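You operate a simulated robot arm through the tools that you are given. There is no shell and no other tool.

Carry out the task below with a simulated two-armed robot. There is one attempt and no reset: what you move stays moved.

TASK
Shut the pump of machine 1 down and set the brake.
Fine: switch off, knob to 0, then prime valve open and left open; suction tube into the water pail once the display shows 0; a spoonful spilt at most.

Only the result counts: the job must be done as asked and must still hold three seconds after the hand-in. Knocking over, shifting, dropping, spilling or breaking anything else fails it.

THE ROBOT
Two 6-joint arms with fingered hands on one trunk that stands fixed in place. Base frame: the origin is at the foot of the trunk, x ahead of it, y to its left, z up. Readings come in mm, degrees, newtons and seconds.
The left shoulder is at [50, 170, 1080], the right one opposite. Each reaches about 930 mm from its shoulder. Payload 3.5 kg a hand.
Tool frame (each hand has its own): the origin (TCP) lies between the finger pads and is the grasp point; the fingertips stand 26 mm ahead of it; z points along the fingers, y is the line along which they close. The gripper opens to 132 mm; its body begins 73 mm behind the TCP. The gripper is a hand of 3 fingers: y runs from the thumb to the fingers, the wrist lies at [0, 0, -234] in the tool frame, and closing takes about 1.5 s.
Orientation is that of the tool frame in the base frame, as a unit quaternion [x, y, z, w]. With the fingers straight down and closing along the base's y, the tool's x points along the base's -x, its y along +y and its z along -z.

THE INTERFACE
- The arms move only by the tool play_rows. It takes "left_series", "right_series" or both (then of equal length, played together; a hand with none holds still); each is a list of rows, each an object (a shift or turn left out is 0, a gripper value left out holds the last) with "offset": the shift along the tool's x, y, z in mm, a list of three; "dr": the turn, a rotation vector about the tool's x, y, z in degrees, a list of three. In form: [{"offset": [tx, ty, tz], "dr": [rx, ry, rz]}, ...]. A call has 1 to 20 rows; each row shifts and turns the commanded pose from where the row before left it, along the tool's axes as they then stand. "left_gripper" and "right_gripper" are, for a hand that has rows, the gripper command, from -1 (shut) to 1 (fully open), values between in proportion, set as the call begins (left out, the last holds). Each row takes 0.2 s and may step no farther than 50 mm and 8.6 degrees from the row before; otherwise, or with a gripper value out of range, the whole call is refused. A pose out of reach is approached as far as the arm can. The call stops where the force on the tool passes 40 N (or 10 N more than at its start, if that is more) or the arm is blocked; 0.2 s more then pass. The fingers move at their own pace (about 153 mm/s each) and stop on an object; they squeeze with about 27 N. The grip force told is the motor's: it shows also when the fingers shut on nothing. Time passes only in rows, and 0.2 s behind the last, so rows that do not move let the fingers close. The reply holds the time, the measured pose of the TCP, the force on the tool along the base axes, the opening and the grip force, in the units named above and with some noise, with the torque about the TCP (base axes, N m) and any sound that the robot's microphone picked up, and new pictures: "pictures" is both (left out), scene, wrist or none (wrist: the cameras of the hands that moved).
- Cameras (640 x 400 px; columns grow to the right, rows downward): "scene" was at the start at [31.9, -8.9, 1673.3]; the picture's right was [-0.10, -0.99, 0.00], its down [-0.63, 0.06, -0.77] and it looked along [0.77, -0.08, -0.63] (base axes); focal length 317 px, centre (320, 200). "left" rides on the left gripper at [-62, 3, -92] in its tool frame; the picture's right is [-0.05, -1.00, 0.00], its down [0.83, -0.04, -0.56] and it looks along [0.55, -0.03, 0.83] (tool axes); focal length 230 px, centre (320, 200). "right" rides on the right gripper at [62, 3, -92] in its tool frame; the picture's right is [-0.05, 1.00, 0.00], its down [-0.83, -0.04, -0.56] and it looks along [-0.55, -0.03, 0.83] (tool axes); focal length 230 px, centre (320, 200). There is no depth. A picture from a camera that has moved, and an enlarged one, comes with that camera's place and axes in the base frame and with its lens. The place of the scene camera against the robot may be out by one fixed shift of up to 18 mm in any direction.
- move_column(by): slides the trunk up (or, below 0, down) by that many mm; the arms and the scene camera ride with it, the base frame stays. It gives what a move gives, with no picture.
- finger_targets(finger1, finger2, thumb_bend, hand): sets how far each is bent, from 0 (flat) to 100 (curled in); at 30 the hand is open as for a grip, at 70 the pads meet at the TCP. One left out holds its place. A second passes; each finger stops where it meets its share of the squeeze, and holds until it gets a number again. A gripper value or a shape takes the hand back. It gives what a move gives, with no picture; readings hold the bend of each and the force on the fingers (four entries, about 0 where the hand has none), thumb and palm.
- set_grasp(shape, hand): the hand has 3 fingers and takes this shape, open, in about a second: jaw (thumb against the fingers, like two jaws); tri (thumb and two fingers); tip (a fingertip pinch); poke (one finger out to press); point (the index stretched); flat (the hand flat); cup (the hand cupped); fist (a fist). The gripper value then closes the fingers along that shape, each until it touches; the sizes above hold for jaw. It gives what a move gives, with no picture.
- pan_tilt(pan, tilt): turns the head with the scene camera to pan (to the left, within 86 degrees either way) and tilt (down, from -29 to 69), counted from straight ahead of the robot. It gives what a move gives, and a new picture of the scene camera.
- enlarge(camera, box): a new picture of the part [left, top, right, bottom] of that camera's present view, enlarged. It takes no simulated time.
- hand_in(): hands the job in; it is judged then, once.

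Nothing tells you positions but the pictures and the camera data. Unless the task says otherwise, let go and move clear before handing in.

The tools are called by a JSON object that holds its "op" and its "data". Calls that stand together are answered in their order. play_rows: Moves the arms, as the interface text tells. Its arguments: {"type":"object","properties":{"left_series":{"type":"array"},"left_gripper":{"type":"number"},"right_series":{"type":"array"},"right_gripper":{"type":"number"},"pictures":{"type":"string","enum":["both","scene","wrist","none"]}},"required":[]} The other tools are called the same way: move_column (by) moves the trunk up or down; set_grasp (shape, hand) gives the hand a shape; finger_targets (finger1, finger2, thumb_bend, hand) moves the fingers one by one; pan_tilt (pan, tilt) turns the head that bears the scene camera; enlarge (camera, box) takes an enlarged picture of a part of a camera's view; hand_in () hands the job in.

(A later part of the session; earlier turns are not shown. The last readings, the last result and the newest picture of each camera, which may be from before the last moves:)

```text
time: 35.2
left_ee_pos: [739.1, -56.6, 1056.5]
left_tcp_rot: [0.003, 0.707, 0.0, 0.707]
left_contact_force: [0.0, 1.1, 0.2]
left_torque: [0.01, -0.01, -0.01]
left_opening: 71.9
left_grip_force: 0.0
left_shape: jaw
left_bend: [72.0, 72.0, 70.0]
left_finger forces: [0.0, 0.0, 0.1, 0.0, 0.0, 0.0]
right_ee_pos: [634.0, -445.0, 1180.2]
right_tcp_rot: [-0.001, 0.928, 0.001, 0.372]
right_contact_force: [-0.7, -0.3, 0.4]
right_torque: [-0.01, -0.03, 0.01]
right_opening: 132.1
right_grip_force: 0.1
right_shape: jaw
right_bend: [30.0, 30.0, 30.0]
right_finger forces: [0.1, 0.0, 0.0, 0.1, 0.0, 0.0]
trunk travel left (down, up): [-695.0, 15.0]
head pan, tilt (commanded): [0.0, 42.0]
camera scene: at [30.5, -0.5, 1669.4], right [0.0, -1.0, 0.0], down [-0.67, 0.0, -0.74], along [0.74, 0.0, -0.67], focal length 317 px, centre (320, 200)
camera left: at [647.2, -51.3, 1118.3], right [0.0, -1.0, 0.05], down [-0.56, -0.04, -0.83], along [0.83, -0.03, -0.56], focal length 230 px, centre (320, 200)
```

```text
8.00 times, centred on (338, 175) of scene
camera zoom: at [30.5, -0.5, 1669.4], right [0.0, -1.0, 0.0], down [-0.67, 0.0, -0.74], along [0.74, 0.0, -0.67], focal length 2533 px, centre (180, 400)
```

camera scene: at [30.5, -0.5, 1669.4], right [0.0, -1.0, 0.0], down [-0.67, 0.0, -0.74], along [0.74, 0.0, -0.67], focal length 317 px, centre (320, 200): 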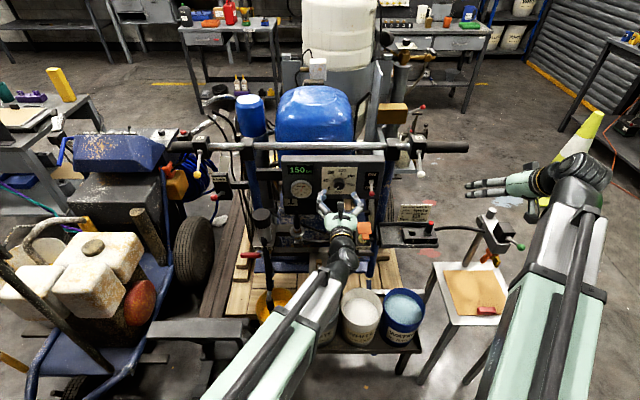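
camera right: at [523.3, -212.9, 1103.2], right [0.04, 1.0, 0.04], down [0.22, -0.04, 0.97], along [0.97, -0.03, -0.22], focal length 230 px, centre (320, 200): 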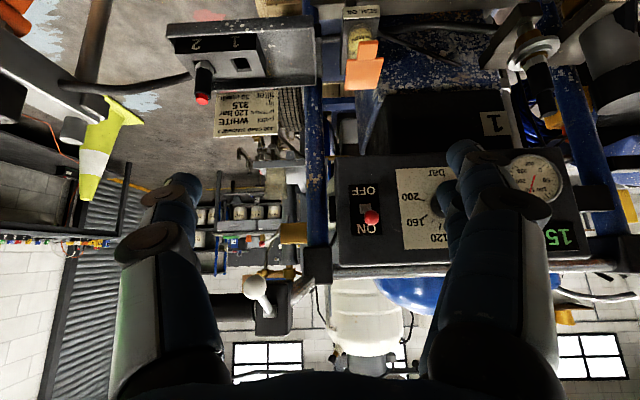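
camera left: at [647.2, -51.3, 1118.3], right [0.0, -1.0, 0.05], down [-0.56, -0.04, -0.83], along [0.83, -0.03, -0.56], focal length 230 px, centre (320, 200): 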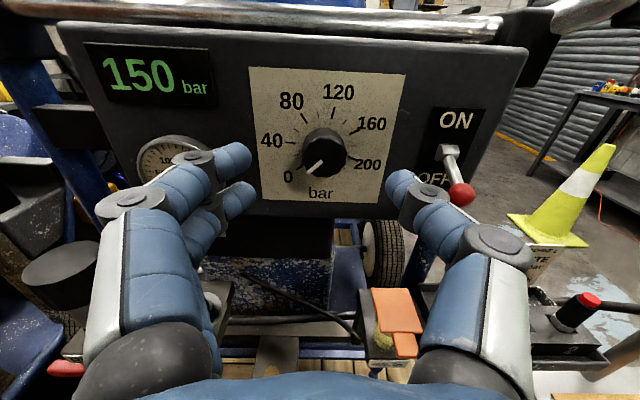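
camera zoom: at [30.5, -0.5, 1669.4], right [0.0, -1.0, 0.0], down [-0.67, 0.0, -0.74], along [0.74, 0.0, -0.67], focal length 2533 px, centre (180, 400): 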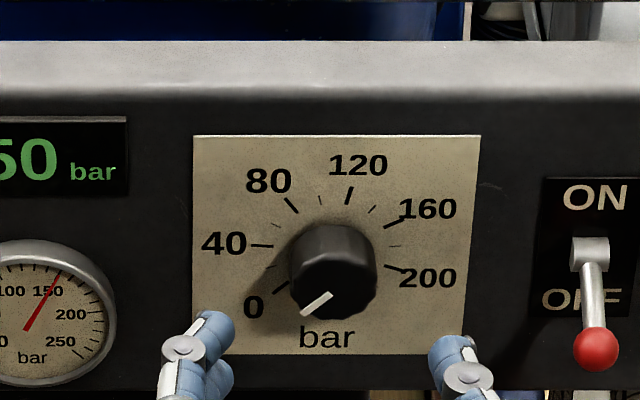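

The knob stands at 0. Next I need a good look at the prime valve, so I lift the left hand off, turn it back to pointing down and bring it to its starting place.

{"op": "play_rows", "data": {"left_series": [{"offset": [-40, 0, -8]}, {"offset": [-45, 0, -8]}, {"offset": [-45, 0, -8]}, {"offset": [-45, 0, -8]}, {"dr": [0, 8.6, 0]}, {"dr": [0, 8.6, 0]}, {"dr": [0, 8.6, 0]}, {"dr": [0, 8.6, 0]}, {"dr": [0, 8.6, 0]}, {"dr": [0, 8.6, 0]}, {"dr": [0, 8.6, 0]}, {"dr": [0, 8.6, 0]}, {"dr": [0, 8.6, 0]}, {"dr": [0, 8.6, 0]}], "left_gripper": 1, "pictures": "both"}}

```text
time: 38.2
left_ee_pos: [663.8, -87.5, 1227.0]
left_tcp_rot: [-0.026, 0.99, 0.105, 0.085]
left_contact_force: [0.7, 0.0, -0.8]
left_torque: [-0.05, 0.01, -0.02]
left_opening: 131.8
left_grip_force: 0.0
left_shape: jaw
left_bend: [30.0, 30.0, 30.0]
left_finger forces: [0.0, 0.1, 0.1, 0.0, 0.0, 0.1]
left hand out of reach, approached as far as the arm can: row 10, 11, 12, 13, 14
right_ee_pos: [632.3, -444.7, 1180.8]
right_tcp_rot: [-0.001, 0.928, 0.0, 0.372]
right_contact_force: [0.5, -0.4, 1.2]
right_torque: [0.02, 0.0, 0.02]
right_opening: 132.0
right_grip_force: 0.1
right_shape: jaw
right_bend: [30.0, 30.0, 30.0]
right_finger forces: [0.1, 0.0, 0.1, 0.0, 0.0, 0.0]
trunk travel left (down, up): [-695.0, 15.0]
head pan, tilt (commanded): [0.0, 42.0]
camera scene: at [30.2, -0.2, 1669.4], right [0.0, -1.0, 0.0], down [-0.67, 0.0, -0.74], along [0.74, 0.0, -0.67], focal length 317 px, centre (320, 200)
camera left: at [709.6, -100.2, 1325.8], right [0.12, -0.97, -0.2], down [-0.91, -0.19, 0.38], along [-0.41, 0.13, -0.9], focal length 230 px, centre (320, 200)
```

scene: 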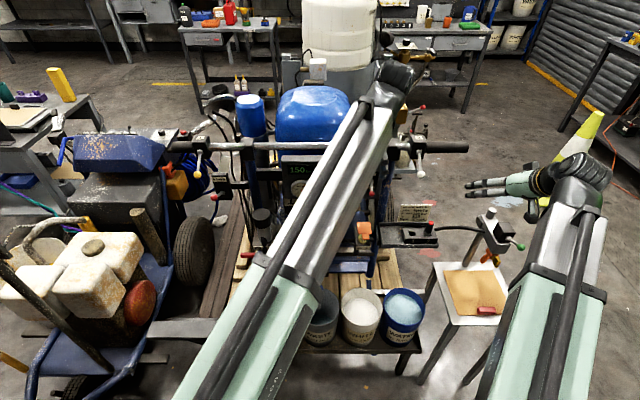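
left: 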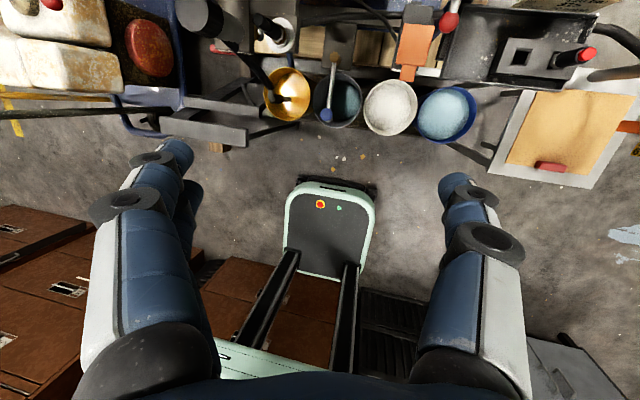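

{"op": "play_rows", "data": {"left_series": [{"offset": [0, 47, 9], "dr": [2, 1.3, 0]}, {"offset": [0, 47, 8], "dr": [2, 1.3, 0]}, {"offset": [0, 47, 6], "dr": [2, 1.3, 0]}, {"offset": [0, 47, 5], "dr": [2, 1.3, 0]}, {"offset": [0, 47, 3], "dr": [2, 1.3, 0]}, {"offset": [0, 47, 2], "dr": [2, 1.3, 0]}, {"offset": [0, 47, 0], "dr": [0, 1.3, 0]}], "pictures": "none"}}

```text
time: 39.9
left_ee_pos: [633.7, 221.6, 1283.4]
left_tcp_rot: [-0.03, 0.991, 0.127, 0.032]
left_contact_force: [-0.4, 0.2, 0.2]
left_torque: [-0.05, -0.03, -0.03]
left_opening: 132.1
left_grip_force: 0.0
left_shape: jaw
left_bend: [30.0, 30.0, 30.0]
left_finger forces: [0.1, 0.0, 0.0, 0.0, 0.0, 0.1]
left hand out of reach, approached as far as the arm can: row 1, 2, 3, 4, 5, 6
right_ee_pos: [632.8, -444.1, 1179.9]
right_tcp_rot: [-0.001, 0.929, 0.001, 0.371]
right_contact_force: [0.2, 0.1, 0.1]
right_torque: [-0.04, -0.02, -0.02]
right_opening: 131.8
right_grip_force: 0.0
right_shape: jaw
right_bend: [30.0, 30.0, 30.0]
right_finger forces: [0.1, 0.1, 0.0, 0.0, 0.0, 0.1]
trunk travel left (down, up): [-695.0, 15.0]
head pan, tilt (commanded): [0.0, 42.0]
```

The left hand is clear at (634,222,1283). I lower the trunk by 350 mm to bring shoulders and scene camera nearer to the valve height.

{"op": "move_column", "data": {"by": -350}}

{"op": "pan_tilt", "data": {"pan": 15, "tilt": 35}}

{"op": "enlarge", "data": {"camera": "scene", "box": [260, 120, 440, 240]}}

{"op": "enlarge", "data": {"camera": "scene", "box": [260, 220, 440, 340]}}

```text
time: 43.3
left_ee_pos: [635.0, 222.2, 934.9]
left_tcp_rot: [-0.031, 0.991, 0.127, 0.031]
left_contact_force: [0.0, -0.3, 0.6]
left_torque: [-0.01, -0.03, 0.03]
left_opening: 131.7
left_grip_force: 0.1
left_shape: jaw
left_bend: [30.0, 30.0, 30.0]
left_finger forces: [0.1, 0.0, 0.1, 0.0, 0.0, 0.0]
right_ee_pos: [632.6, -443.9, 830.3]
right_tcp_rot: [-0.001, 0.928, 0.0, 0.372]
right_contact_force: [-0.5, -0.3, -0.2]
right_torque: [-0.01, 0.02, -0.02]
right_opening: 131.8
right_grip_force: 0.0
right_shape: jaw
right_bend: [30.0, 30.0, 30.0]
right_finger forces: [0.0, 0.1, 0.0, 0.0, 0.0, 0.1]
trunk travel left (down, up): [-345.0, 365.0]
head pan, tilt (commanded): [0.0, 42.0]
```

```text
time: 44.0
left_ee_pos: [634.7, 221.5, 932.9]
left_tcp_rot: [-0.031, 0.991, 0.127, 0.031]
left_contact_force: [-0.3, -0.1, -0.3]
left_torque: [0.0, 0.0, 0.03]
left_opening: 131.9
left_grip_force: 0.2
left_shape: jaw
left_bend: [30.0, 30.0, 30.0]
left_finger forces: [0.1, 0.1, 0.0, 0.0, 0.0, 0.0]
right_ee_pos: [633.7, -445.0, 829.8]
right_tcp_rot: [0.0, 0.928, 0.0, 0.372]
right_contact_force: [0.1, -0.7, -0.9]
right_torque: [0.03, -0.05, 0.01]
right_opening: 132.1
right_grip_force: 0.2
right_shape: jaw
right_bend: [30.0, 30.0, 30.0]
right_finger forces: [0.1, 0.1, 0.0, 0.0, 0.0, 0.0]
trunk travel left (down, up): [-345.0, 365.0]
head pan, tilt (commanded): [15.0, 35.0]
camera scene: at [32.0, 22.3, 1329.9], right [0.26, -0.97, 0.0], down [-0.55, -0.15, -0.82], along [0.79, 0.21, -0.57], focal length 317 px, centre (320, 200)
```

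scene: 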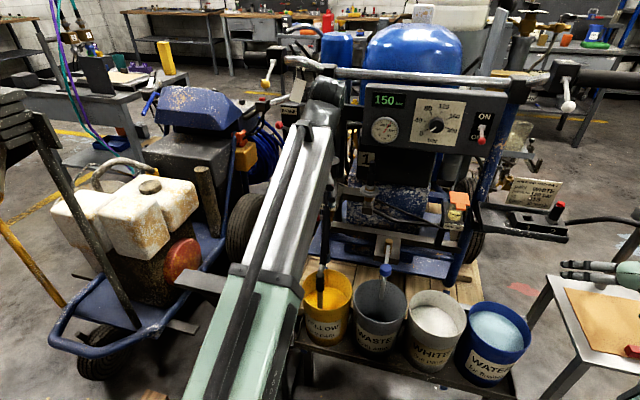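

```text
3.33 times, centred on (350, 180) of scene
camera zoom: at [32.0, 22.3, 1329.9], right [0.26, -0.97, 0.0], down [-0.55, -0.15, -0.82], along [0.79, 0.21, -0.57], focal length 1056 px, centre (220, 267)
```

zoom: 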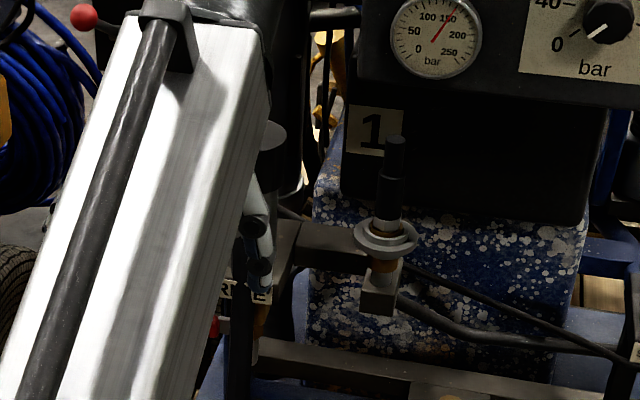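

```text
3.33 times, centred on (350, 280) of scene
camera zoom: at [32.0, 22.3, 1329.9], right [0.26, -0.97, 0.0], down [-0.55, -0.15, -0.82], along [0.79, 0.21, -0.57], focal length 1056 px, centre (220, -67)
```

zoom: 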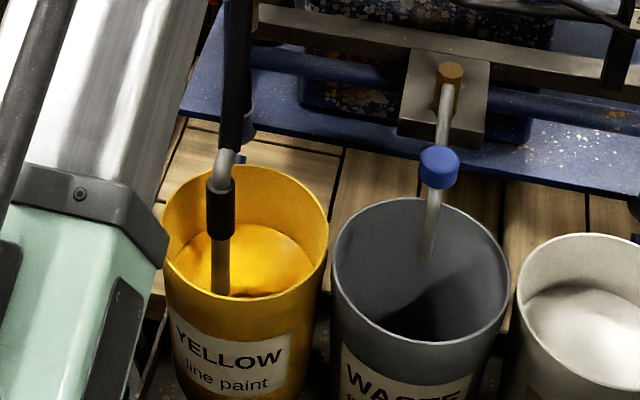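

I pitch the left hand forward and move it to the left, so both cameras can see the valve.

{"op": "play_rows", "data": {"left_series": [{"dr": [7.2, 0, 0]}, {"dr": [7.2, 0, 0]}, {"dr": [0, -8.6, 0]}, {"dr": [0, -8.6, 0]}, {"dr": [0, -8.6, 0]}, {"dr": [0, -8.6, 0]}, {"dr": [0, -8.6, 0]}, {"dr": [0, -8.6, 0]}, {"offset": [0, 45, 0]}, {"offset": [0, 45, 0]}, {"offset": [0, 45, 0]}, {"offset": [0, 45, 0]}, {"offset": [0, 30, 0]}], "pictures": "both"}}

{"op": "enlarge", "data": {"camera": "scene", "box": [290, 160, 410, 250]}}

{"op": "enlarge", "data": {"camera": "scene", "box": [290, 210, 410, 310]}}

```text
time: 46.8
left_ee_pos: [635.0, 225.4, 959.7]
left_tcp_rot: [0.016, 0.876, 0.148, 0.459]
left_contact_force: [0.1, 0.8, -0.1]
left_torque: [-0.01, -0.02, 0.0]
left_opening: 131.9
left_grip_force: 0.1
left_shape: jaw
left_bend: [30.0, 30.0, 30.0]
left_finger forces: [0.0, 0.0, 0.0, 0.1, 0.1, 0.0]
left hand out of reach, approached as far as the arm can: row 1, 2, 5, 6, 7, 8, 9, 10, 11, 12, 13
right_ee_pos: [633.8, -443.8, 829.9]
right_tcp_rot: [-0.002, 0.928, 0.001, 0.372]
right_contact_force: [-0.2, -0.5, -0.3]
right_torque: [-0.02, -0.01, 0.01]
right_opening: 132.1
right_grip_force: 0.0
right_shape: jaw
right_bend: [30.0, 30.0, 30.0]
right_finger forces: [0.0, 0.1, 0.0, 0.0, 0.0, 0.0]
trunk travel left (down, up): [-345.0, 365.0]
head pan, tilt (commanded): [15.0, 35.0]
camera scene: at [32.0, 22.4, 1329.9], right [0.26, -0.97, 0.0], down [-0.55, -0.15, -0.82], along [0.79, 0.21, -0.57], focal length 317 px, centre (320, 200)
camera left: at [596.7, 197.0, 1059.1], right [0.14, -0.96, -0.23], down [-0.92, -0.04, -0.38], along [0.35, 0.27, -0.9], focal length 230 px, centre (320, 200)
```

scene: 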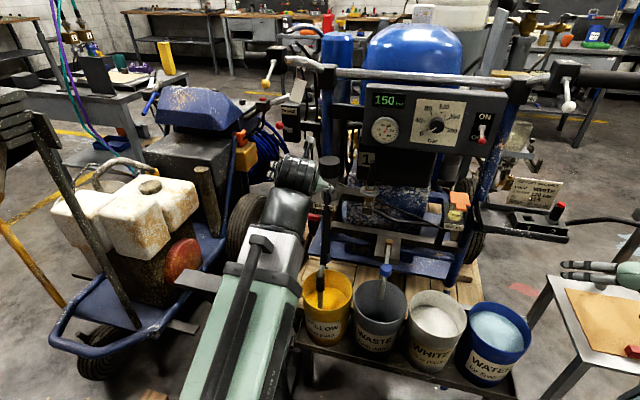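
left: 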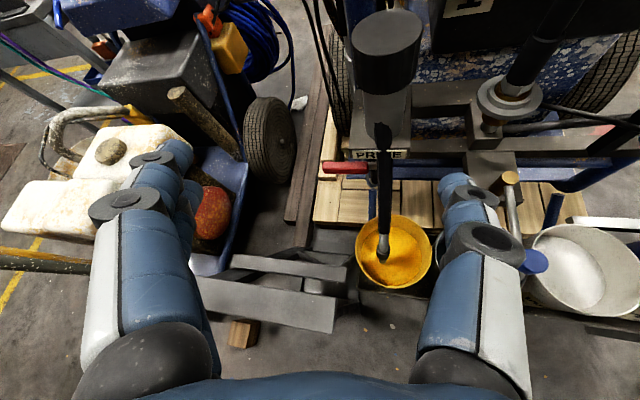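

```text
4.44 times, centred on (350, 205) of scene
camera zoom: at [32.0, 22.4, 1329.9], right [0.26, -0.97, 0.0], down [-0.55, -0.15, -0.82], along [0.79, 0.21, -0.57], focal length 1407 px, centre (187, 178)
```

zoom: 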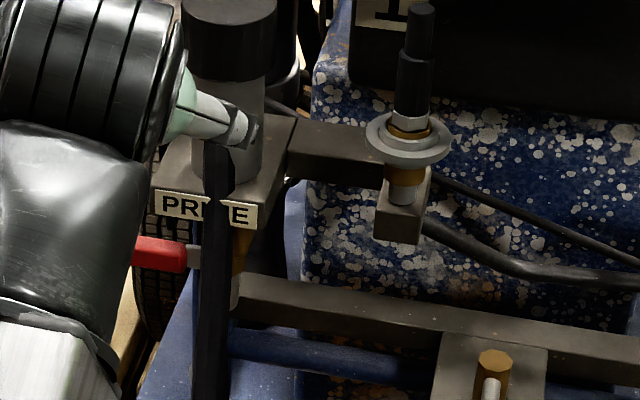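

```text
4.00 times, centred on (350, 260) of scene
camera zoom: at [32.0, 22.4, 1329.9], right [0.26, -0.97, 0.0], down [-0.55, -0.15, -0.82], along [0.79, 0.21, -0.57], focal length 1267 px, centre (200, -40)
```

zoom: 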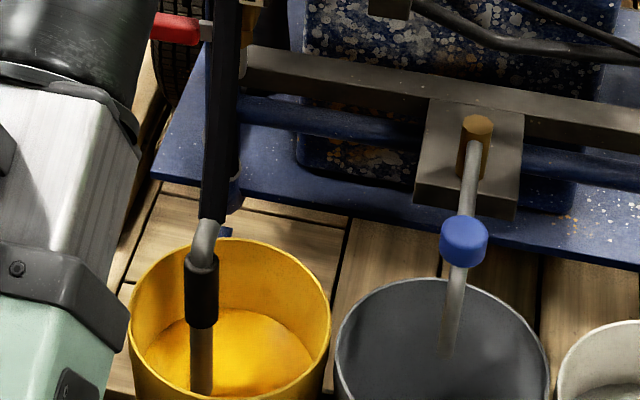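

The arm is at a joint limit here because the hand is too high above the lowered shoulder. I move it down and to the left.

{"op": "play_rows", "data": {"left_series": [{"offset": [26.7, 27.3, 22.7]}, {"offset": [26.7, 27.3, 22.7]}, {"offset": [26.7, 27.3, 22.7]}, {"offset": [26.7, 27.3, 22.7]}, {"offset": [26.7, 27.3, 22.7]}], "pictures": "both"}}

```text
time: 48.0
left_ee_pos: [659.2, 247.5, 791.9]
left_tcp_rot: [0.02, 0.876, 0.142, 0.46]
left_contact_force: [0.5, 0.2, 0.2]
left_torque: [0.01, -0.01, -0.01]
left_opening: 131.9
left_grip_force: 0.2
left_shape: jaw
left_bend: [30.0, 30.0, 30.0]
left_finger forces: [0.0, 0.1, 0.0, 0.0, 0.0, 0.0]
left hand out of reach, approached as far as the arm can: row 1, 2, 3, 4, 5
right_ee_pos: [634.0, -444.6, 829.9]
right_tcp_rot: [-0.001, 0.928, 0.0, 0.372]
right_contact_force: [0.1, -0.3, 0.1]
right_torque: [-0.01, 0.0, -0.01]
right_opening: 131.8
right_grip_force: 0.0
right_shape: jaw
right_bend: [30.0, 30.0, 30.0]
right_finger forces: [0.0, 0.1, 0.0, 0.0, 0.0, 0.0]
trunk travel left (down, up): [-345.0, 365.0]
head pan, tilt (commanded): [15.0, 35.0]
camera scene: at [31.9, 22.5, 1330.0], right [0.26, -0.97, 0.0], down [-0.55, -0.15, -0.82], along [0.79, 0.21, -0.57], focal length 317 px, centre (320, 200)
camera left: at [619.2, 220.7, 891.4], right [0.13, -0.97, -0.23], down [-0.92, -0.03, -0.38], along [0.36, 0.26, -0.9], focal length 230 px, centre (320, 200)
```

scene: 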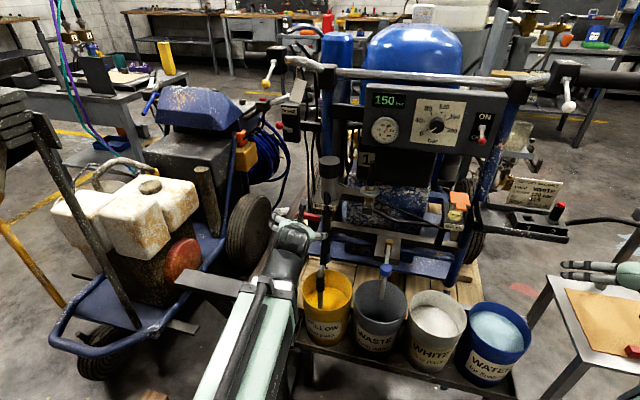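
left: 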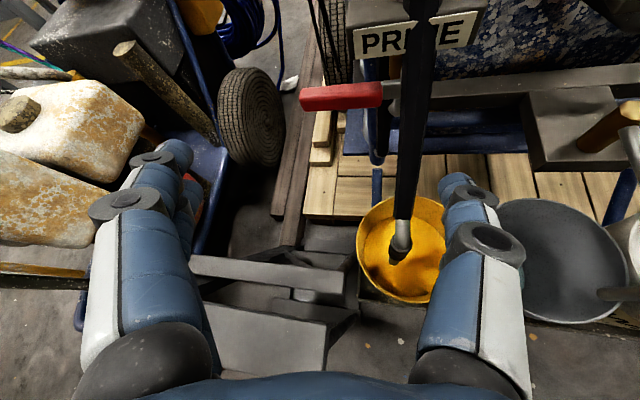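

The hand's yaw to the left seems to be holding the arm at a limit; I turn it back to the right about the vertical.

{"op": "play_rows", "data": {"left_series": [{"dr": [6.8, -2.3, 4.5]}, {"dr": [6.8, -2.3, 4.5]}, {"dr": [6.8, -2.3, 4.5]}], "pictures": "wrist"}}

{"op": "enlarge", "data": {"camera": "left", "box": [270, 0, 510, 130]}}

```text
time: 48.8
left_ee_pos: [662.2, 234.0, 790.7]
left_tcp_rot: [0.037, 0.874, 0.14, 0.464]
left_contact_force: [0.1, -0.3, 0.2]
left_torque: [-0.01, 0.0, 0.0]
left_opening: 131.8
left_grip_force: 0.0
left_shape: jaw
left_bend: [30.0, 30.0, 30.0]
left_finger forces: [0.0, 0.0, 0.0, 0.0, 0.0, 0.0]
left hand out of reach, approached as far as the arm can: row 1, 2, 3
right_ee_pos: [633.6, -444.5, 830.2]
right_tcp_rot: [0.0, 0.928, 0.0, 0.371]
right_contact_force: [0.7, -0.1, 0.4]
right_torque: [-0.01, 0.03, -0.03]
right_opening: 131.6
right_grip_force: 0.1
right_shape: jaw
right_bend: [30.0, 30.0, 30.0]
right_finger forces: [0.0, 0.1, 0.0, 0.1, 0.0, 0.0]
trunk travel left (down, up): [-345.0, 365.0]
head pan, tilt (commanded): [15.0, 35.0]
camera left: at [621.1, 205.9, 889.0], right [0.09, -0.97, -0.24], down [-0.92, 0.0, -0.38], along [0.37, 0.25, -0.89], focal length 230 px, centre (320, 200)
```

left: 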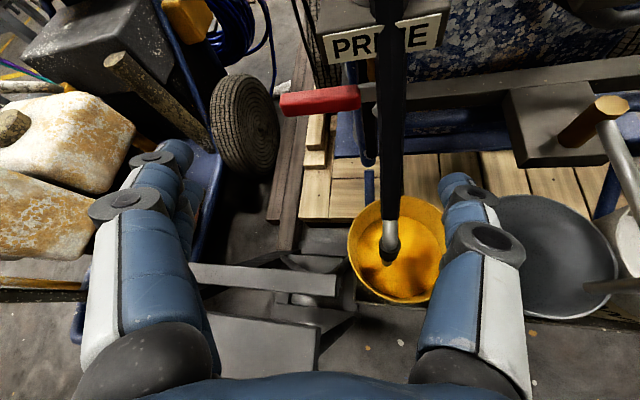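

```text
2.67 times, centred on (390, 65) of left
camera zoom: at [621.1, 205.9, 889.0], right [0.09, -0.97, -0.24], down [-0.92, 0.0, -0.38], along [0.37, 0.25, -0.89], focal length 614 px, centre (133, 560)
```

zoom: 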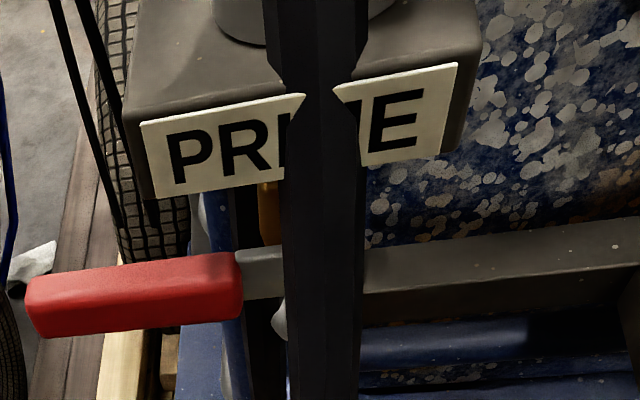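

{"op": "play_rows", "data": {"left_series": [{"offset": [2.1, 37.7, 16.6]}, {"offset": [2.1, 37.7, 16.6]}, {"offset": [2.1, 37.7, 16.6]}, {"offset": [2.1, 37.7, 16.6]}], "pictures": "wrist"}}

```text
time: 49.8
left_ee_pos: [716.3, 283.9, 761.6]
left_tcp_rot: [0.026, 0.871, 0.16, 0.463]
left_contact_force: [-0.1, 0.1, 1.3]
left_torque: [-0.02, -0.03, 0.02]
left_opening: 132.0
left_grip_force: 0.1
left_shape: jaw
left_bend: [30.0, 30.0, 30.0]
left_finger forces: [0.0, 0.0, 0.1, 0.1, 0.0, 0.0]
left hand out of reach, approached as far as the arm can: row 1, 2, 3, 4
right_ee_pos: [633.3, -444.5, 829.1]
right_tcp_rot: [-0.001, 0.928, 0.0, 0.372]
right_contact_force: [0.6, 0.5, 0.1]
right_torque: [0.0, 0.0, 0.05]
right_opening: 131.7
right_grip_force: 0.1
right_shape: jaw
right_bend: [30.0, 30.0, 30.0]
right_finger forces: [0.1, 0.0, 0.0, 0.0, 0.0, 0.0]
trunk travel left (down, up): [-345.0, 365.0]
head pan, tilt (commanded): [15.0, 35.0]
camera left: at [676.5, 252.7, 859.3], right [0.13, -0.96, -0.26], down [-0.92, -0.02, -0.39], along [0.37, 0.29, -0.88], focal length 230 px, centre (320, 200)
```

left: 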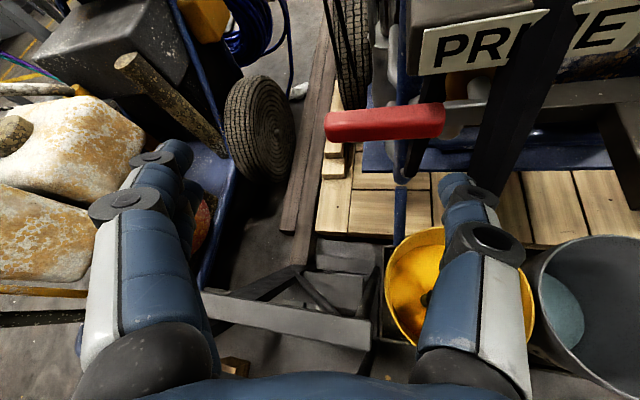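

The left arm is caught in an awkward posture. I bring it back to its neat start posture (pointing straight down, about (623,246,878) for the lowered trunk) before a fresh approach.

{"op": "play_rows", "data": {"left_series": [{"offset": [-6.7, 1.2, -20.8], "dr": [2.74, 7.93, -0.44]}, {"offset": [-3.8, 0.2, -21.6], "dr": [2.74, 7.93, -0.44]}, {"offset": [-0.8, -0.9, -21.9], "dr": [2.74, 7.93, -0.44]}, {"offset": [2.2, -1.9, -21.7], "dr": [2.74, 7.93, -0.44]}, {"offset": [5.2, -2.9, -21.1], "dr": [2.74, 7.93, -0.44]}, {"offset": [8.1, -3.9, -20], "dr": [2.74, 7.93, -0.44]}, {"offset": [10.8, -4.7, -18.4], "dr": [2.74, 7.93, -0.44]}], "pictures": "both"}}

```text
time: 51.4
left_ee_pos: [618.2, 128.2, 863.8]
left_tcp_rot: [-0.03, 0.991, 0.13, 0.015]
left_contact_force: [-0.9, 0.1, -1.2]
left_torque: [-0.01, 0.03, 0.01]
left_opening: 131.7
left_grip_force: 0.0
left_shape: jaw
left_bend: [30.0, 30.0, 30.0]
left_finger forces: [0.1, 0.1, 0.1, 0.1, 0.1, 0.1]
left hand out of reach, approached as far as the arm can: row 1, 2, 3, 4, 5, 6, 7
right_ee_pos: [633.2, -444.4, 829.3]
right_tcp_rot: [-0.001, 0.928, 0.001, 0.372]
right_contact_force: [1.0, -0.6, 0.6]
right_torque: [0.01, 0.03, 0.0]
right_opening: 131.8
right_grip_force: 0.1
right_shape: jaw
right_bend: [30.0, 30.0, 30.0]
right_finger forces: [0.1, 0.0, 0.0, 0.0, 0.0, 0.0]
trunk travel left (down, up): [-345.0, 365.0]
head pan, tilt (commanded): [15.0, 35.0]
camera scene: at [32.0, 22.4, 1329.9], right [0.26, -0.97, 0.0], down [-0.55, -0.15, -0.82], along [0.79, 0.21, -0.57], focal length 317 px, centre (320, 200)
camera left: at [678.4, 111.8, 956.3], right [0.12, -0.96, -0.25], down [-0.84, -0.23, 0.49], along [-0.53, 0.15, -0.83], focal length 230 px, centre (320, 200)
```

scene: 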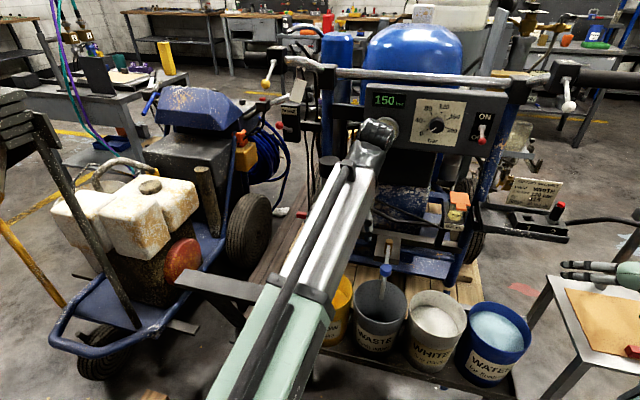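
left: 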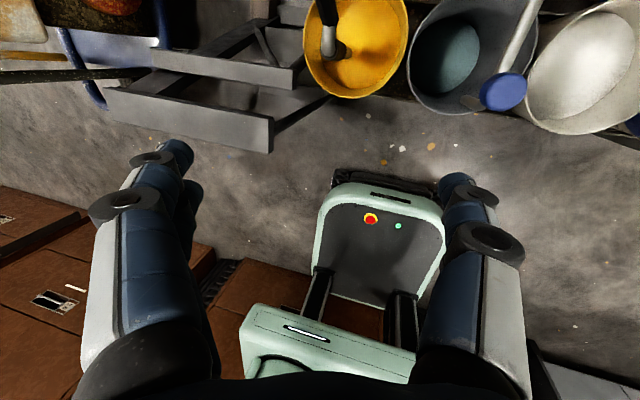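

I understand now: the wrist has flipped over its singular pose and its forearm-roll joint sits at its limit. I unwind it by first pitching forward, swinging the hand to the left, then up and back over.

{"op": "play_rows", "data": {"left_series": [{"dr": [0, -8.6, 0]}, {"dr": [0, -8.6, 0]}, {"dr": [0, -8.6, 0]}, {"dr": [0, -8.6, 0]}, {"dr": [0, -8.6, 0]}, {"dr": [-6, 0, -6]}, {"dr": [-6, 0, -6]}, {"dr": [-6, 0, -6]}], "pictures": "none"}}

```text
time: 53.2
left_ee_pos: [620.0, 127.4, 864.7]
left_tcp_rot: [-0.183, 0.876, 0.211, 0.394]
left_contact_force: [-0.7, -1.2, 1.2]
left_torque: [-0.02, 0.0, 0.04]
left_opening: 131.8
left_grip_force: 0.0
left_shape: jaw
left_bend: [30.0, 30.0, 30.0]
left_finger forces: [0.0, 0.0, 0.0, 0.0, 0.0, 0.0]
right_ee_pos: [633.4, -444.9, 828.9]
right_tcp_rot: [-0.001, 0.929, 0.001, 0.371]
right_contact_force: [-0.6, -0.7, -0.2]
right_torque: [0.04, 0.02, 0.02]
right_opening: 131.9
right_grip_force: 0.1
right_shape: jaw
right_bend: [30.0, 30.0, 30.0]
right_finger forces: [0.0, 0.0, 0.0, 0.0, 0.1, 0.1]
trunk travel left (down, up): [-345.0, 365.0]
head pan, tilt (commanded): [15.0, 35.0]
```

No limit flags now. Next I swing the hand upward about the wrist.

{"op": "play_rows", "data": {"left_series": [{"offset": [-33.7, 9.8, -2.6], "dr": [-2.4, -8.26, 0]}, {"offset": [-33.7, 9.8, -2.6], "dr": [-2.4, -8.26, 0]}, {"offset": [-33.7, 9.8, -2.6], "dr": [-2.4, -8.26, 0]}, {"offset": [-33.7, 9.8, -2.6], "dr": [-2.4, -8.26, 0]}, {"offset": [-33.7, 9.8, -2.6], "dr": [-2.4, -8.26, 0]}, {"offset": [-33.7, 9.8, -2.6], "dr": [-2.4, -8.26, 0]}], "pictures": "scene"}}

```text
time: 54.6
left_ee_pos: [650.2, 154.2, 1067.8]
left_tcp_rot: [-0.123, 0.598, 0.373, 0.699]
left_contact_force: [0.4, 0.0, 0.4]
left_torque: [-0.04, 0.02, -0.01]
left_opening: 132.0
left_grip_force: 0.0
left_shape: jaw
left_bend: [30.0, 30.0, 30.0]
left_finger forces: [0.0, 0.0, 0.0, 0.0, 0.1, 0.1]
right_ee_pos: [632.6, -444.9, 829.8]
right_tcp_rot: [-0.001, 0.929, 0.001, 0.37]
right_contact_force: [0.1, -0.3, -0.9]
right_torque: [0.0, 0.0, 0.03]
right_opening: 131.8
right_grip_force: 0.1
right_shape: jaw
right_bend: [30.0, 30.0, 30.0]
right_finger forces: [0.0, 0.0, 0.0, 0.0, 0.0, 0.1]
trunk travel left (down, up): [-345.0, 365.0]
head pan, tilt (commanded): [15.0, 35.0]
camera scene: at [32.0, 22.4, 1329.9], right [0.26, -0.97, 0.0], down [-0.55, -0.15, -0.82], along [0.79, 0.21, -0.57], focal length 317 px, centre (320, 200)
```

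scene: 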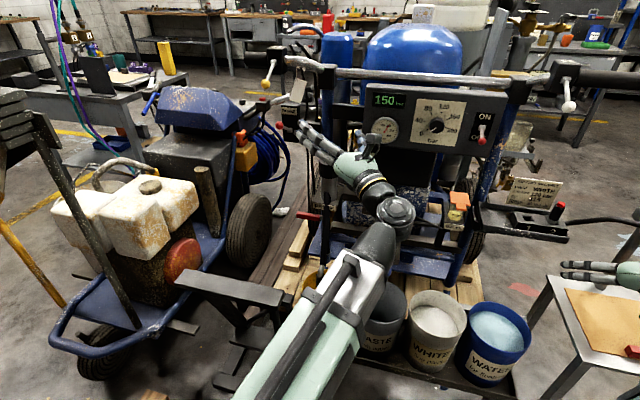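

Good. Now I swing it to the right over the top, again about the wrist.

{"op": "play_rows", "data": {"left_series": [{"offset": [-9.6, -32.6, -2.6], "dr": [7.98, -2.36, -2.19]}, {"offset": [-9.6, -32.6, -2.6], "dr": [7.98, -2.36, -2.19]}, {"offset": [-9.6, -32.6, -2.6], "dr": [7.98, -2.36, -2.19]}, {"offset": [-9.6, -32.6, -2.6], "dr": [7.98, -2.36, -2.19]}, {"offset": [-9.6, -32.6, -2.6], "dr": [7.98, -2.36, -2.19]}, {"offset": [-9.6, -32.6, -2.6], "dr": [7.98, -2.36, -2.19]}, {"offset": [-9.6, -32.6, -2.6], "dr": [7.98, -2.36, -2.19]}], "pictures": "scene"}}

```text
time: 56.2
left_ee_pos: [691.6, -64.0, 1059.7]
left_tcp_rot: [0.185, 0.583, -0.016, 0.791]
left_contact_force: [-0.1, -1.0, 0.7]
left_torque: [0.0, 0.0, -0.01]
left_opening: 132.0
left_grip_force: 0.1
left_shape: jaw
left_bend: [30.0, 30.0, 30.0]
left_finger forces: [0.0, 0.1, 0.0, 0.0, 0.0, 0.1]
left hand out of reach, approached as far as the arm can: row 7
right_ee_pos: [633.4, -444.5, 830.5]
right_tcp_rot: [-0.001, 0.928, 0.0, 0.372]
right_contact_force: [-0.5, 0.3, 0.7]
right_torque: [-0.03, 0.01, 0.0]
right_opening: 132.0
right_grip_force: 0.0
right_shape: jaw
right_bend: [30.0, 30.0, 30.0]
right_finger forces: [0.0, 0.0, 0.0, 0.0, 0.0, 0.0]
trunk travel left (down, up): [-345.0, 365.0]
head pan, tilt (commanded): [15.0, 35.0]
camera scene: at [32.0, 22.4, 1329.9], right [0.26, -0.97, 0.0], down [-0.55, -0.15, -0.82], along [0.79, 0.21, -0.57], focal length 317 px, centre (320, 200)
```

scene: 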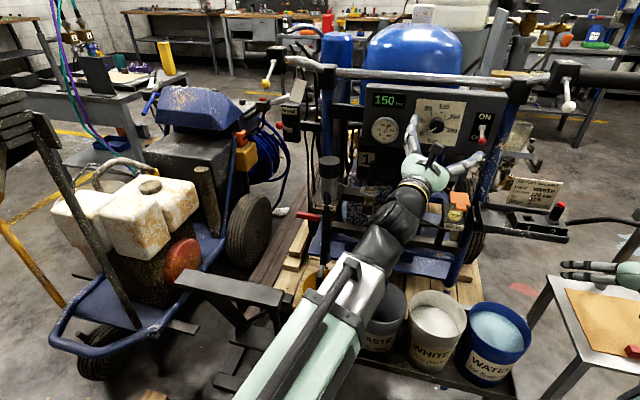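

{"op": "play_rows", "data": {"left_series": [{"offset": [33.7, -10, -2.6], "dr": [2.44, 8.25, 0]}, {"offset": [33.7, -10, -2.6], "dr": [2.44, 8.25, 0]}, {"offset": [33.7, -10, -2.6], "dr": [2.44, 8.25, 0]}, {"offset": [33.7, -10, -2.6], "dr": [2.44, 8.25, 0]}, {"offset": [33.7, -10, -2.6], "dr": [2.44, 8.25, 0]}, {"offset": [33.7, -10, -2.6], "dr": [2.44, 8.25, 0]}, {"offset": [33.7, -10, -2.6], "dr": [2.44, 8.25, 0]}], "pictures": "scene"}}

```text
time: 57.8
left_ee_pos: [576.3, -164.2, 801.3]
left_tcp_rot: [0.285, 0.878, 0.002, 0.384]
left_contact_force: [-1.0, 0.5, -0.1]
left_torque: [0.0, 0.01, -0.02]
left_opening: 131.8
left_grip_force: 0.0
left_shape: jaw
left_bend: [30.0, 30.0, 30.0]
left_finger forces: [0.0, 0.0, 0.0, 0.1, 0.0, 0.0]
left hand out of reach, approached as far as the arm can: row 1, 2, 3, 4, 5, 6, 7
right_ee_pos: [632.5, -445.1, 829.8]
right_tcp_rot: [-0.001, 0.929, 0.0, 0.371]
right_contact_force: [-0.1, 0.4, 0.9]
right_torque: [0.01, 0.0, 0.02]
right_opening: 132.0
right_grip_force: 0.0
right_shape: jaw
right_bend: [30.0, 30.0, 30.0]
right_finger forces: [0.1, 0.0, 0.0, 0.0, 0.1, 0.1]
trunk travel left (down, up): [-345.0, 365.0]
head pan, tilt (commanded): [15.0, 35.0]
camera scene: at [32.0, 22.5, 1329.9], right [0.26, -0.97, 0.0], down [-0.55, -0.15, -0.82], along [0.79, 0.21, -0.57], focal length 317 px, centre (320, 200)
```

scene: 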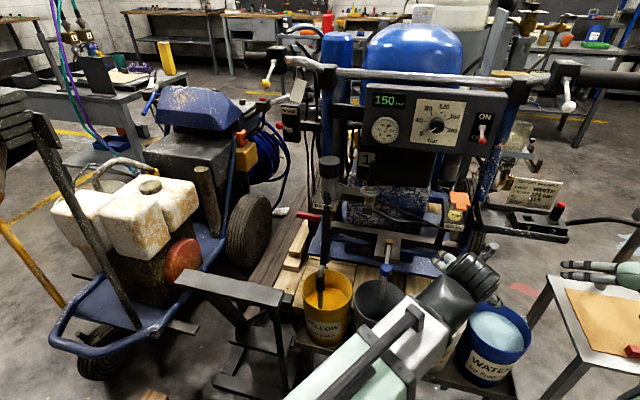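

The solver swings round the singular pose instead of crossing it; but for the valve and brake I only need the hand level, which is free of trouble. I raise the hand back to level.

{"op": "play_rows", "data": {"left_series": [{"offset": [-33.4, 11, -2.6], "dr": [-2.7, -8.17, 0]}, {"offset": [-33.4, 11, -2.6], "dr": [-2.7, -8.17, 0]}, {"offset": [-33.4, 11, -2.6], "dr": [-2.7, -8.17, 0]}, {"offset": [-33.4, 11, -2.6], "dr": [-2.7, -8.17, 0]}, {"offset": [-33.4, 11, -2.6], "dr": [-2.7, -8.17, 0]}, {"offset": [-33.4, 11, -2.6], "dr": [-2.7, -8.17, 0]}], "pictures": "none"}}

```text
time: 59.2
left_ee_pos: [645.3, -178.6, 996.9]
left_tcp_rot: [0.206, 0.636, -0.015, 0.744]
left_contact_force: [0.0, 0.2, -0.3]
left_torque: [0.0, 0.03, 0.02]
left_opening: 131.8
left_grip_force: 0.0
left_shape: jaw
left_bend: [30.0, 30.0, 30.0]
left_finger forces: [0.0, 0.0, 0.0, 0.0, 0.1, 0.0]
right_ee_pos: [634.4, -444.6, 830.2]
right_tcp_rot: [-0.001, 0.928, 0.0, 0.371]
right_contact_force: [-0.4, 0.0, -0.6]
right_torque: [0.03, 0.03, 0.0]
right_opening: 131.8
right_grip_force: 0.0
right_shape: jaw
right_bend: [30.0, 30.0, 30.0]
right_finger forces: [0.0, 0.0, 0.0, 0.1, 0.0, 0.0]
trunk travel left (down, up): [-345.0, 365.0]
head pan, tilt (commanded): [15.0, 35.0]
```

Now the hand is level at (645,-179,997). I straighten it fully and travel left at x about 680 toward the brake.

{"op": "play_rows", "data": {"left_series": [{"dr": [-6, 2.9, -5.2]}, {"dr": [-6, 2.9, -5.2]}, {"dr": [-6, 2.9, -5.2]}, {"offset": [0, 45, 8]}, {"offset": [0, 45, 8]}, {"offset": [0, 45, 8]}, {"offset": [0, 45, 8]}, {"offset": [0, 45, 3]}, {"offset": [0, 45, 0]}, {"offset": [0, 45, 0]}], "left_gripper": 0.1, "pictures": "wrist"}}

```text
time: 61.4
left_ee_pos: [684.3, 134.0, 996.1]
left_tcp_rot: [0.0, 0.706, 0.002, 0.708]
left_contact_force: [0.2, -0.4, 0.0]
left_torque: [-0.02, 0.03, -0.01]
left_opening: 73.1
left_grip_force: 0.2
left_shape: jaw
left_bend: [72.0, 72.0, 70.0]
left_finger forces: [0.1, 0.1, 0.1, 0.1, 0.1, 0.0]
left hand out of reach, approached as far as the arm can: row 10
right_ee_pos: [633.4, -444.9, 830.4]
right_tcp_rot: [-0.001, 0.929, 0.0, 0.371]
right_contact_force: [0.6, -0.5, -1.1]
right_torque: [-0.02, 0.01, 0.01]
right_opening: 132.1
right_grip_force: 0.0
right_shape: jaw
right_bend: [30.0, 30.0, 30.0]
right_finger forces: [0.0, 0.0, 0.0, 0.0, 0.0, 0.0]
trunk travel left (down, up): [-345.0, 365.0]
head pan, tilt (commanded): [15.0, 35.0]
camera left: at [591.2, 139.1, 1057.0], right [0.0, -1.0, 0.05], down [-0.55, -0.04, -0.83], along [0.83, -0.03, -0.55], focal length 230 px, centre (320, 200)
```

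left: 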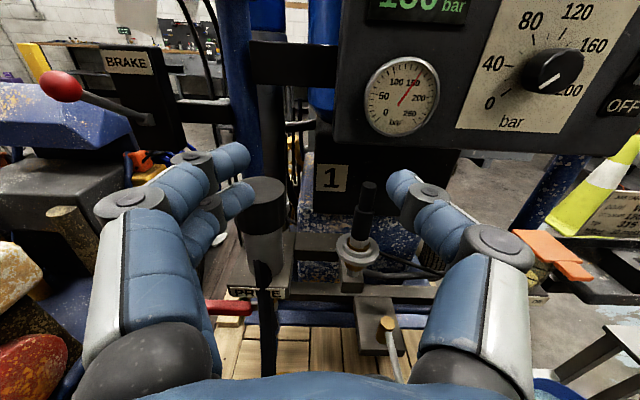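

{"op": "play_rows", "data": {"left_series": [{"offset": [-25, 35, 8]}, {"offset": [-7, 45, 5]}, {"offset": [0, 45, 0]}, {"offset": [0, 45, 0]}, {"offset": [0, 29, 0]}], "pictures": "wrist"}}

{"op": "enlarge", "data": {"camera": "left", "box": [220, 80, 420, 240]}}

```text
time: 62.6
left_ee_pos: [700.9, 161.9, 990.2]
left_tcp_rot: [-0.014, 0.703, 0.016, 0.711]
left_contact_force: [0.3, 0.8, -0.4]
left_torque: [0.0, -0.01, 0.0]
left_opening: 73.1
left_grip_force: 0.1
left_shape: jaw
left_bend: [72.0, 72.0, 70.0]
left_finger forces: [0.1, 0.0, 0.1, 0.1, 0.1, 0.0]
left hand out of reach, approached as far as the arm can: row 1, 2, 3, 4, 5
right_ee_pos: [633.2, -445.5, 830.6]
right_tcp_rot: [-0.001, 0.928, 0.001, 0.372]
right_contact_force: [-0.2, 1.2, 0.8]
right_torque: [0.01, -0.01, 0.0]
right_opening: 131.9
right_grip_force: 0.1
right_shape: jaw
right_bend: [30.0, 30.0, 30.0]
right_finger forces: [0.1, 0.0, 0.1, 0.0, 0.0, 0.1]
trunk travel left (down, up): [-345.0, 365.0]
head pan, tilt (commanded): [15.0, 35.0]
camera left: at [607.6, 163.1, 1049.9], right [0.04, -1.0, 0.05], down [-0.54, -0.06, -0.84], along [0.84, 0.01, -0.54], focal length 230 px, centre (320, 200)
```

left: 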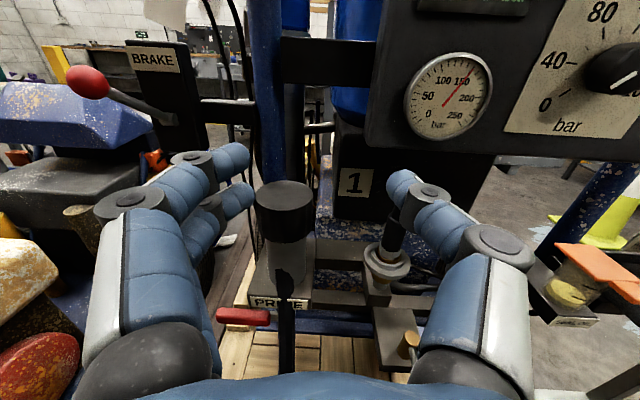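

```text
2.50 times, centred on (320, 160) of left
camera zoom: at [607.6, 163.1, 1049.9], right [0.04, -1.0, 0.05], down [-0.54, -0.06, -0.84], along [0.84, 0.01, -0.54], focal length 575 px, centre (320, 300)
```

zoom: 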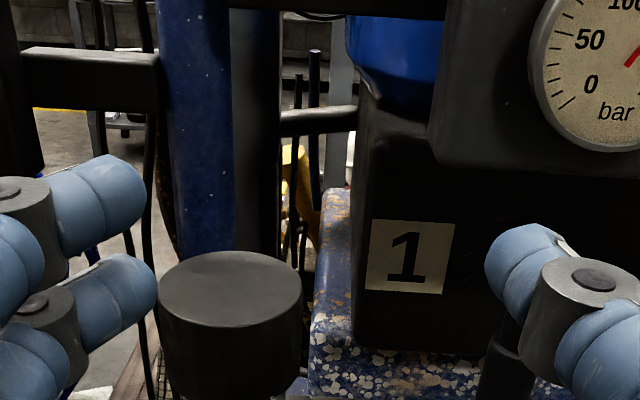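

The arm is near its wrist singularity again (tool nearly in line with the forearm). I pitch the hand up a bit about the wrist and try moving left in that posture.

{"op": "play_rows", "data": {"left_series": [{"offset": [-35, 0, -2.6], "dr": [0, -8.6, 0]}, {"offset": [-35, 0, -2.6], "dr": [0, -8.6, 0]}, {"offset": [-35, 0, -2.6], "dr": [0, -8.6, 0]}, {"offset": [0, 20, 0]}, {"offset": [0, 20, 0]}, {"offset": [0, 20, 0]}, {"offset": [0, 20, 0]}], "pictures": "none"}}

```text
time: 64.2
left_ee_pos: [677.5, 256.8, 1091.9]
left_tcp_rot: [0.0, 0.53, 0.001, 0.848]
left_contact_force: [0.1, -0.5, -0.5]
left_torque: [-0.01, 0.01, -0.01]
left_opening: 73.0
left_grip_force: 0.0
left_shape: jaw
left_bend: [72.0, 72.0, 70.0]
left_finger forces: [0.0, 0.0, 0.1, 0.1, 0.0, 0.0]
left hand out of reach, approached as far as the arm can: row 2, 3
right_ee_pos: [632.9, -443.9, 829.3]
right_tcp_rot: [-0.001, 0.928, 0.001, 0.372]
right_contact_force: [0.0, 0.1, -0.1]
right_torque: [-0.02, 0.02, 0.04]
right_opening: 132.0
right_grip_force: 0.1
right_shape: jaw
right_bend: [30.0, 30.0, 30.0]
right_finger forces: [0.0, 0.0, 0.0, 0.0, 0.0, 0.0]
trunk travel left (down, up): [-345.0, 365.0]
head pan, tilt (commanded): [15.0, 35.0]
```

That worked without any flag: hand at (677,257,1092), pitched up 26°. I go on toward the brake ball, pitched up about 17°.

{"op": "play_rows", "data": {"left_series": [{"dr": [0, 8.6, 0]}, {"offset": [22.4, 25, 1.4]}, {"offset": [22.4, 25, 1.4]}, {"offset": [22.4, 25, 1.4]}], "pictures": "both"}}

{"op": "enlarge", "data": {"camera": "left", "box": [220, 80, 420, 240]}}

```text
time: 65.2
left_ee_pos: [699.2, 333.7, 1030.4]
left_tcp_rot: [0.001, 0.593, 0.0, 0.805]
left_contact_force: [0.4, -0.2, 0.2]
left_torque: [-0.02, -0.02, -0.01]
left_opening: 73.3
left_grip_force: 0.0
left_shape: jaw
left_bend: [72.0, 72.0, 70.0]
left_finger forces: [0.0, 0.0, 0.0, 0.0, 0.0, 0.0]
right_ee_pos: [633.6, -444.9, 830.1]
right_tcp_rot: [0.0, 0.928, 0.0, 0.372]
right_contact_force: [0.8, 0.4, -0.5]
right_torque: [-0.03, 0.03, -0.01]
right_opening: 131.8
right_grip_force: 0.1
right_shape: jaw
right_bend: [30.0, 30.0, 30.0]
right_finger forces: [0.0, 0.1, 0.0, 0.0, 0.0, 0.1]
trunk travel left (down, up): [-345.0, 365.0]
head pan, tilt (commanded): [15.0, 35.0]
camera scene: at [32.0, 22.4, 1329.9], right [0.26, -0.97, 0.0], down [-0.55, -0.15, -0.82], along [0.79, 0.21, -0.57], focal length 317 px, centre (320, 200)
camera left: at [593.4, 338.6, 1061.1], right [-0.01, -1.0, 0.05], down [-0.28, -0.04, -0.96], along [0.96, -0.03, -0.28], focal length 230 px, centre (320, 200)
```

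scene: 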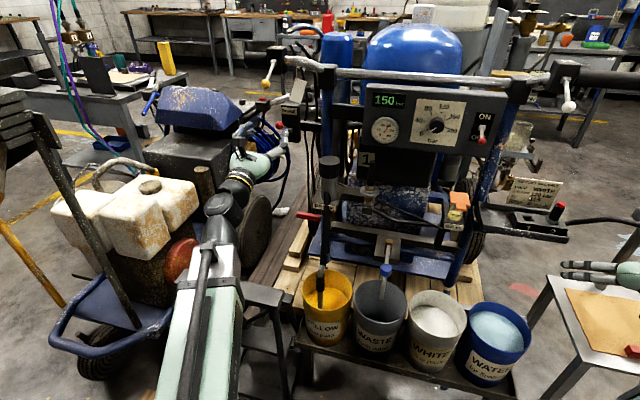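
left: 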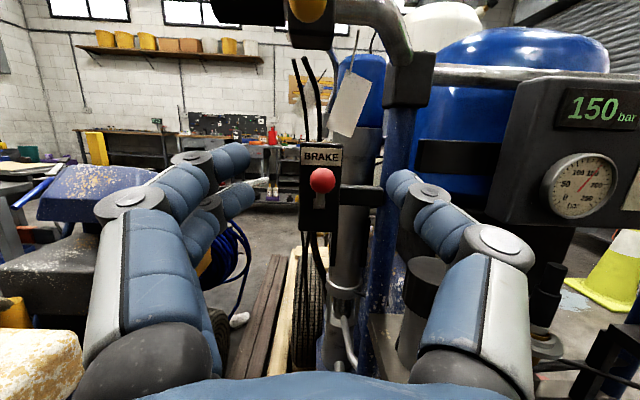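

```text
2.50 times, centred on (320, 160) of left
camera zoom: at [593.4, 338.6, 1061.1], right [-0.01, -1.0, 0.05], down [-0.28, -0.04, -0.96], along [0.96, -0.03, -0.28], focal length 575 px, centre (320, 300)
```

zoom: 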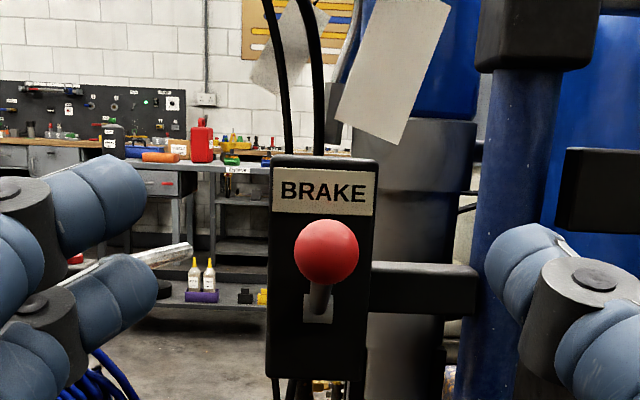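

The brake ball is clearly seen, at about (776,332,1024), lever up. I move in with open jaws and grasp the ball.

{"op": "play_rows", "data": {"left_series": [{"offset": [14, -2, 0]}, {"offset": [14, -2, 0]}, {"offset": [0, 0, 22]}, {"offset": [0, 0, 22]}, {"offset": [0, 0, 22]}], "pictures": "wrist"}}

```text
time: 66.4
left_ee_pos: [770.7, 328.6, 1020.2]
left_tcp_rot: [0.0, 0.593, 0.001, 0.805]
left_contact_force: [1.4, 0.9, -0.2]
left_torque: [-0.01, 0.01, 0.01]
left_opening: 73.4
left_grip_force: 0.0
left_shape: jaw
left_bend: [72.0, 72.0, 70.0]
left_finger forces: [0.0, 0.1, 0.0, 0.0, 0.1, 0.1]
right_ee_pos: [634.0, -445.3, 829.7]
right_tcp_rot: [-0.001, 0.928, 0.001, 0.373]
right_contact_force: [-0.4, 0.1, 0.6]
right_torque: [-0.01, 0.0, 0.03]
right_opening: 131.7
right_grip_force: 0.0
right_shape: jaw
right_bend: [30.0, 30.0, 30.0]
right_finger forces: [0.0, 0.0, 0.0, 0.0, 0.0, 0.0]
trunk travel left (down, up): [-345.0, 365.0]
head pan, tilt (commanded): [15.0, 35.0]
camera left: at [664.0, 333.6, 1052.4], right [-0.01, -1.0, 0.05], down [-0.28, -0.04, -0.96], along [0.96, -0.03, -0.28], focal length 230 px, centre (320, 200)
```

left: 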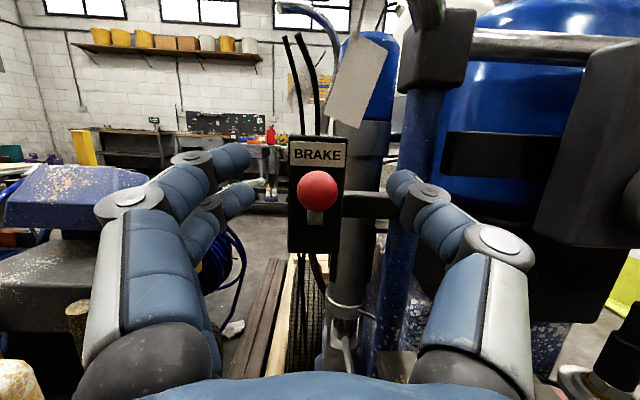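

{"op": "play_rows", "data": {"left_series": [{}, {}, {}, {}, {}, {}], "left_gripper": -1, "pictures": "wrist"}}

```text
time: 67.8
left_ee_pos: [770.0, 328.0, 1021.6]
left_tcp_rot: [0.0, 0.593, 0.001, 0.805]
left_contact_force: [4.6, -3.6, -1.4]
left_torque: [0.04, 0.09, -0.08]
left_opening: 6.6
left_grip_force: 27.1
left_shape: jaw
left_bend: [71.0, 71.0, 71.0]
left_finger forces: [9.6, 13.0, 0.1, 0.0, 22.3, 0.1]
right_ee_pos: [633.6, -446.0, 829.3]
right_tcp_rot: [0.0, 0.928, 0.001, 0.372]
right_contact_force: [0.7, -0.5, 0.3]
right_torque: [0.01, -0.02, 0.01]
right_opening: 131.8
right_grip_force: 0.1
right_shape: jaw
right_bend: [30.0, 30.0, 30.0]
right_finger forces: [0.1, 0.0, 0.1, 0.1, 0.1, 0.1]
trunk travel left (down, up): [-345.0, 365.0]
head pan, tilt (commanded): [15.0, 35.0]
camera left: at [664.2, 333.1, 1052.2], right [-0.02, -1.0, 0.05], down [-0.28, -0.04, -0.96], along [0.96, -0.03, -0.28], focal length 230 px, centre (320, 200)
```

left: 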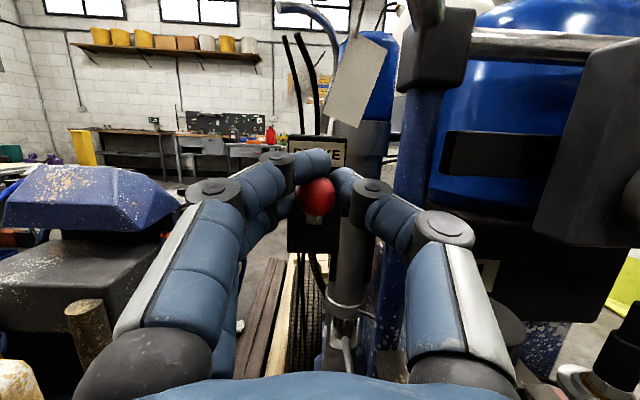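

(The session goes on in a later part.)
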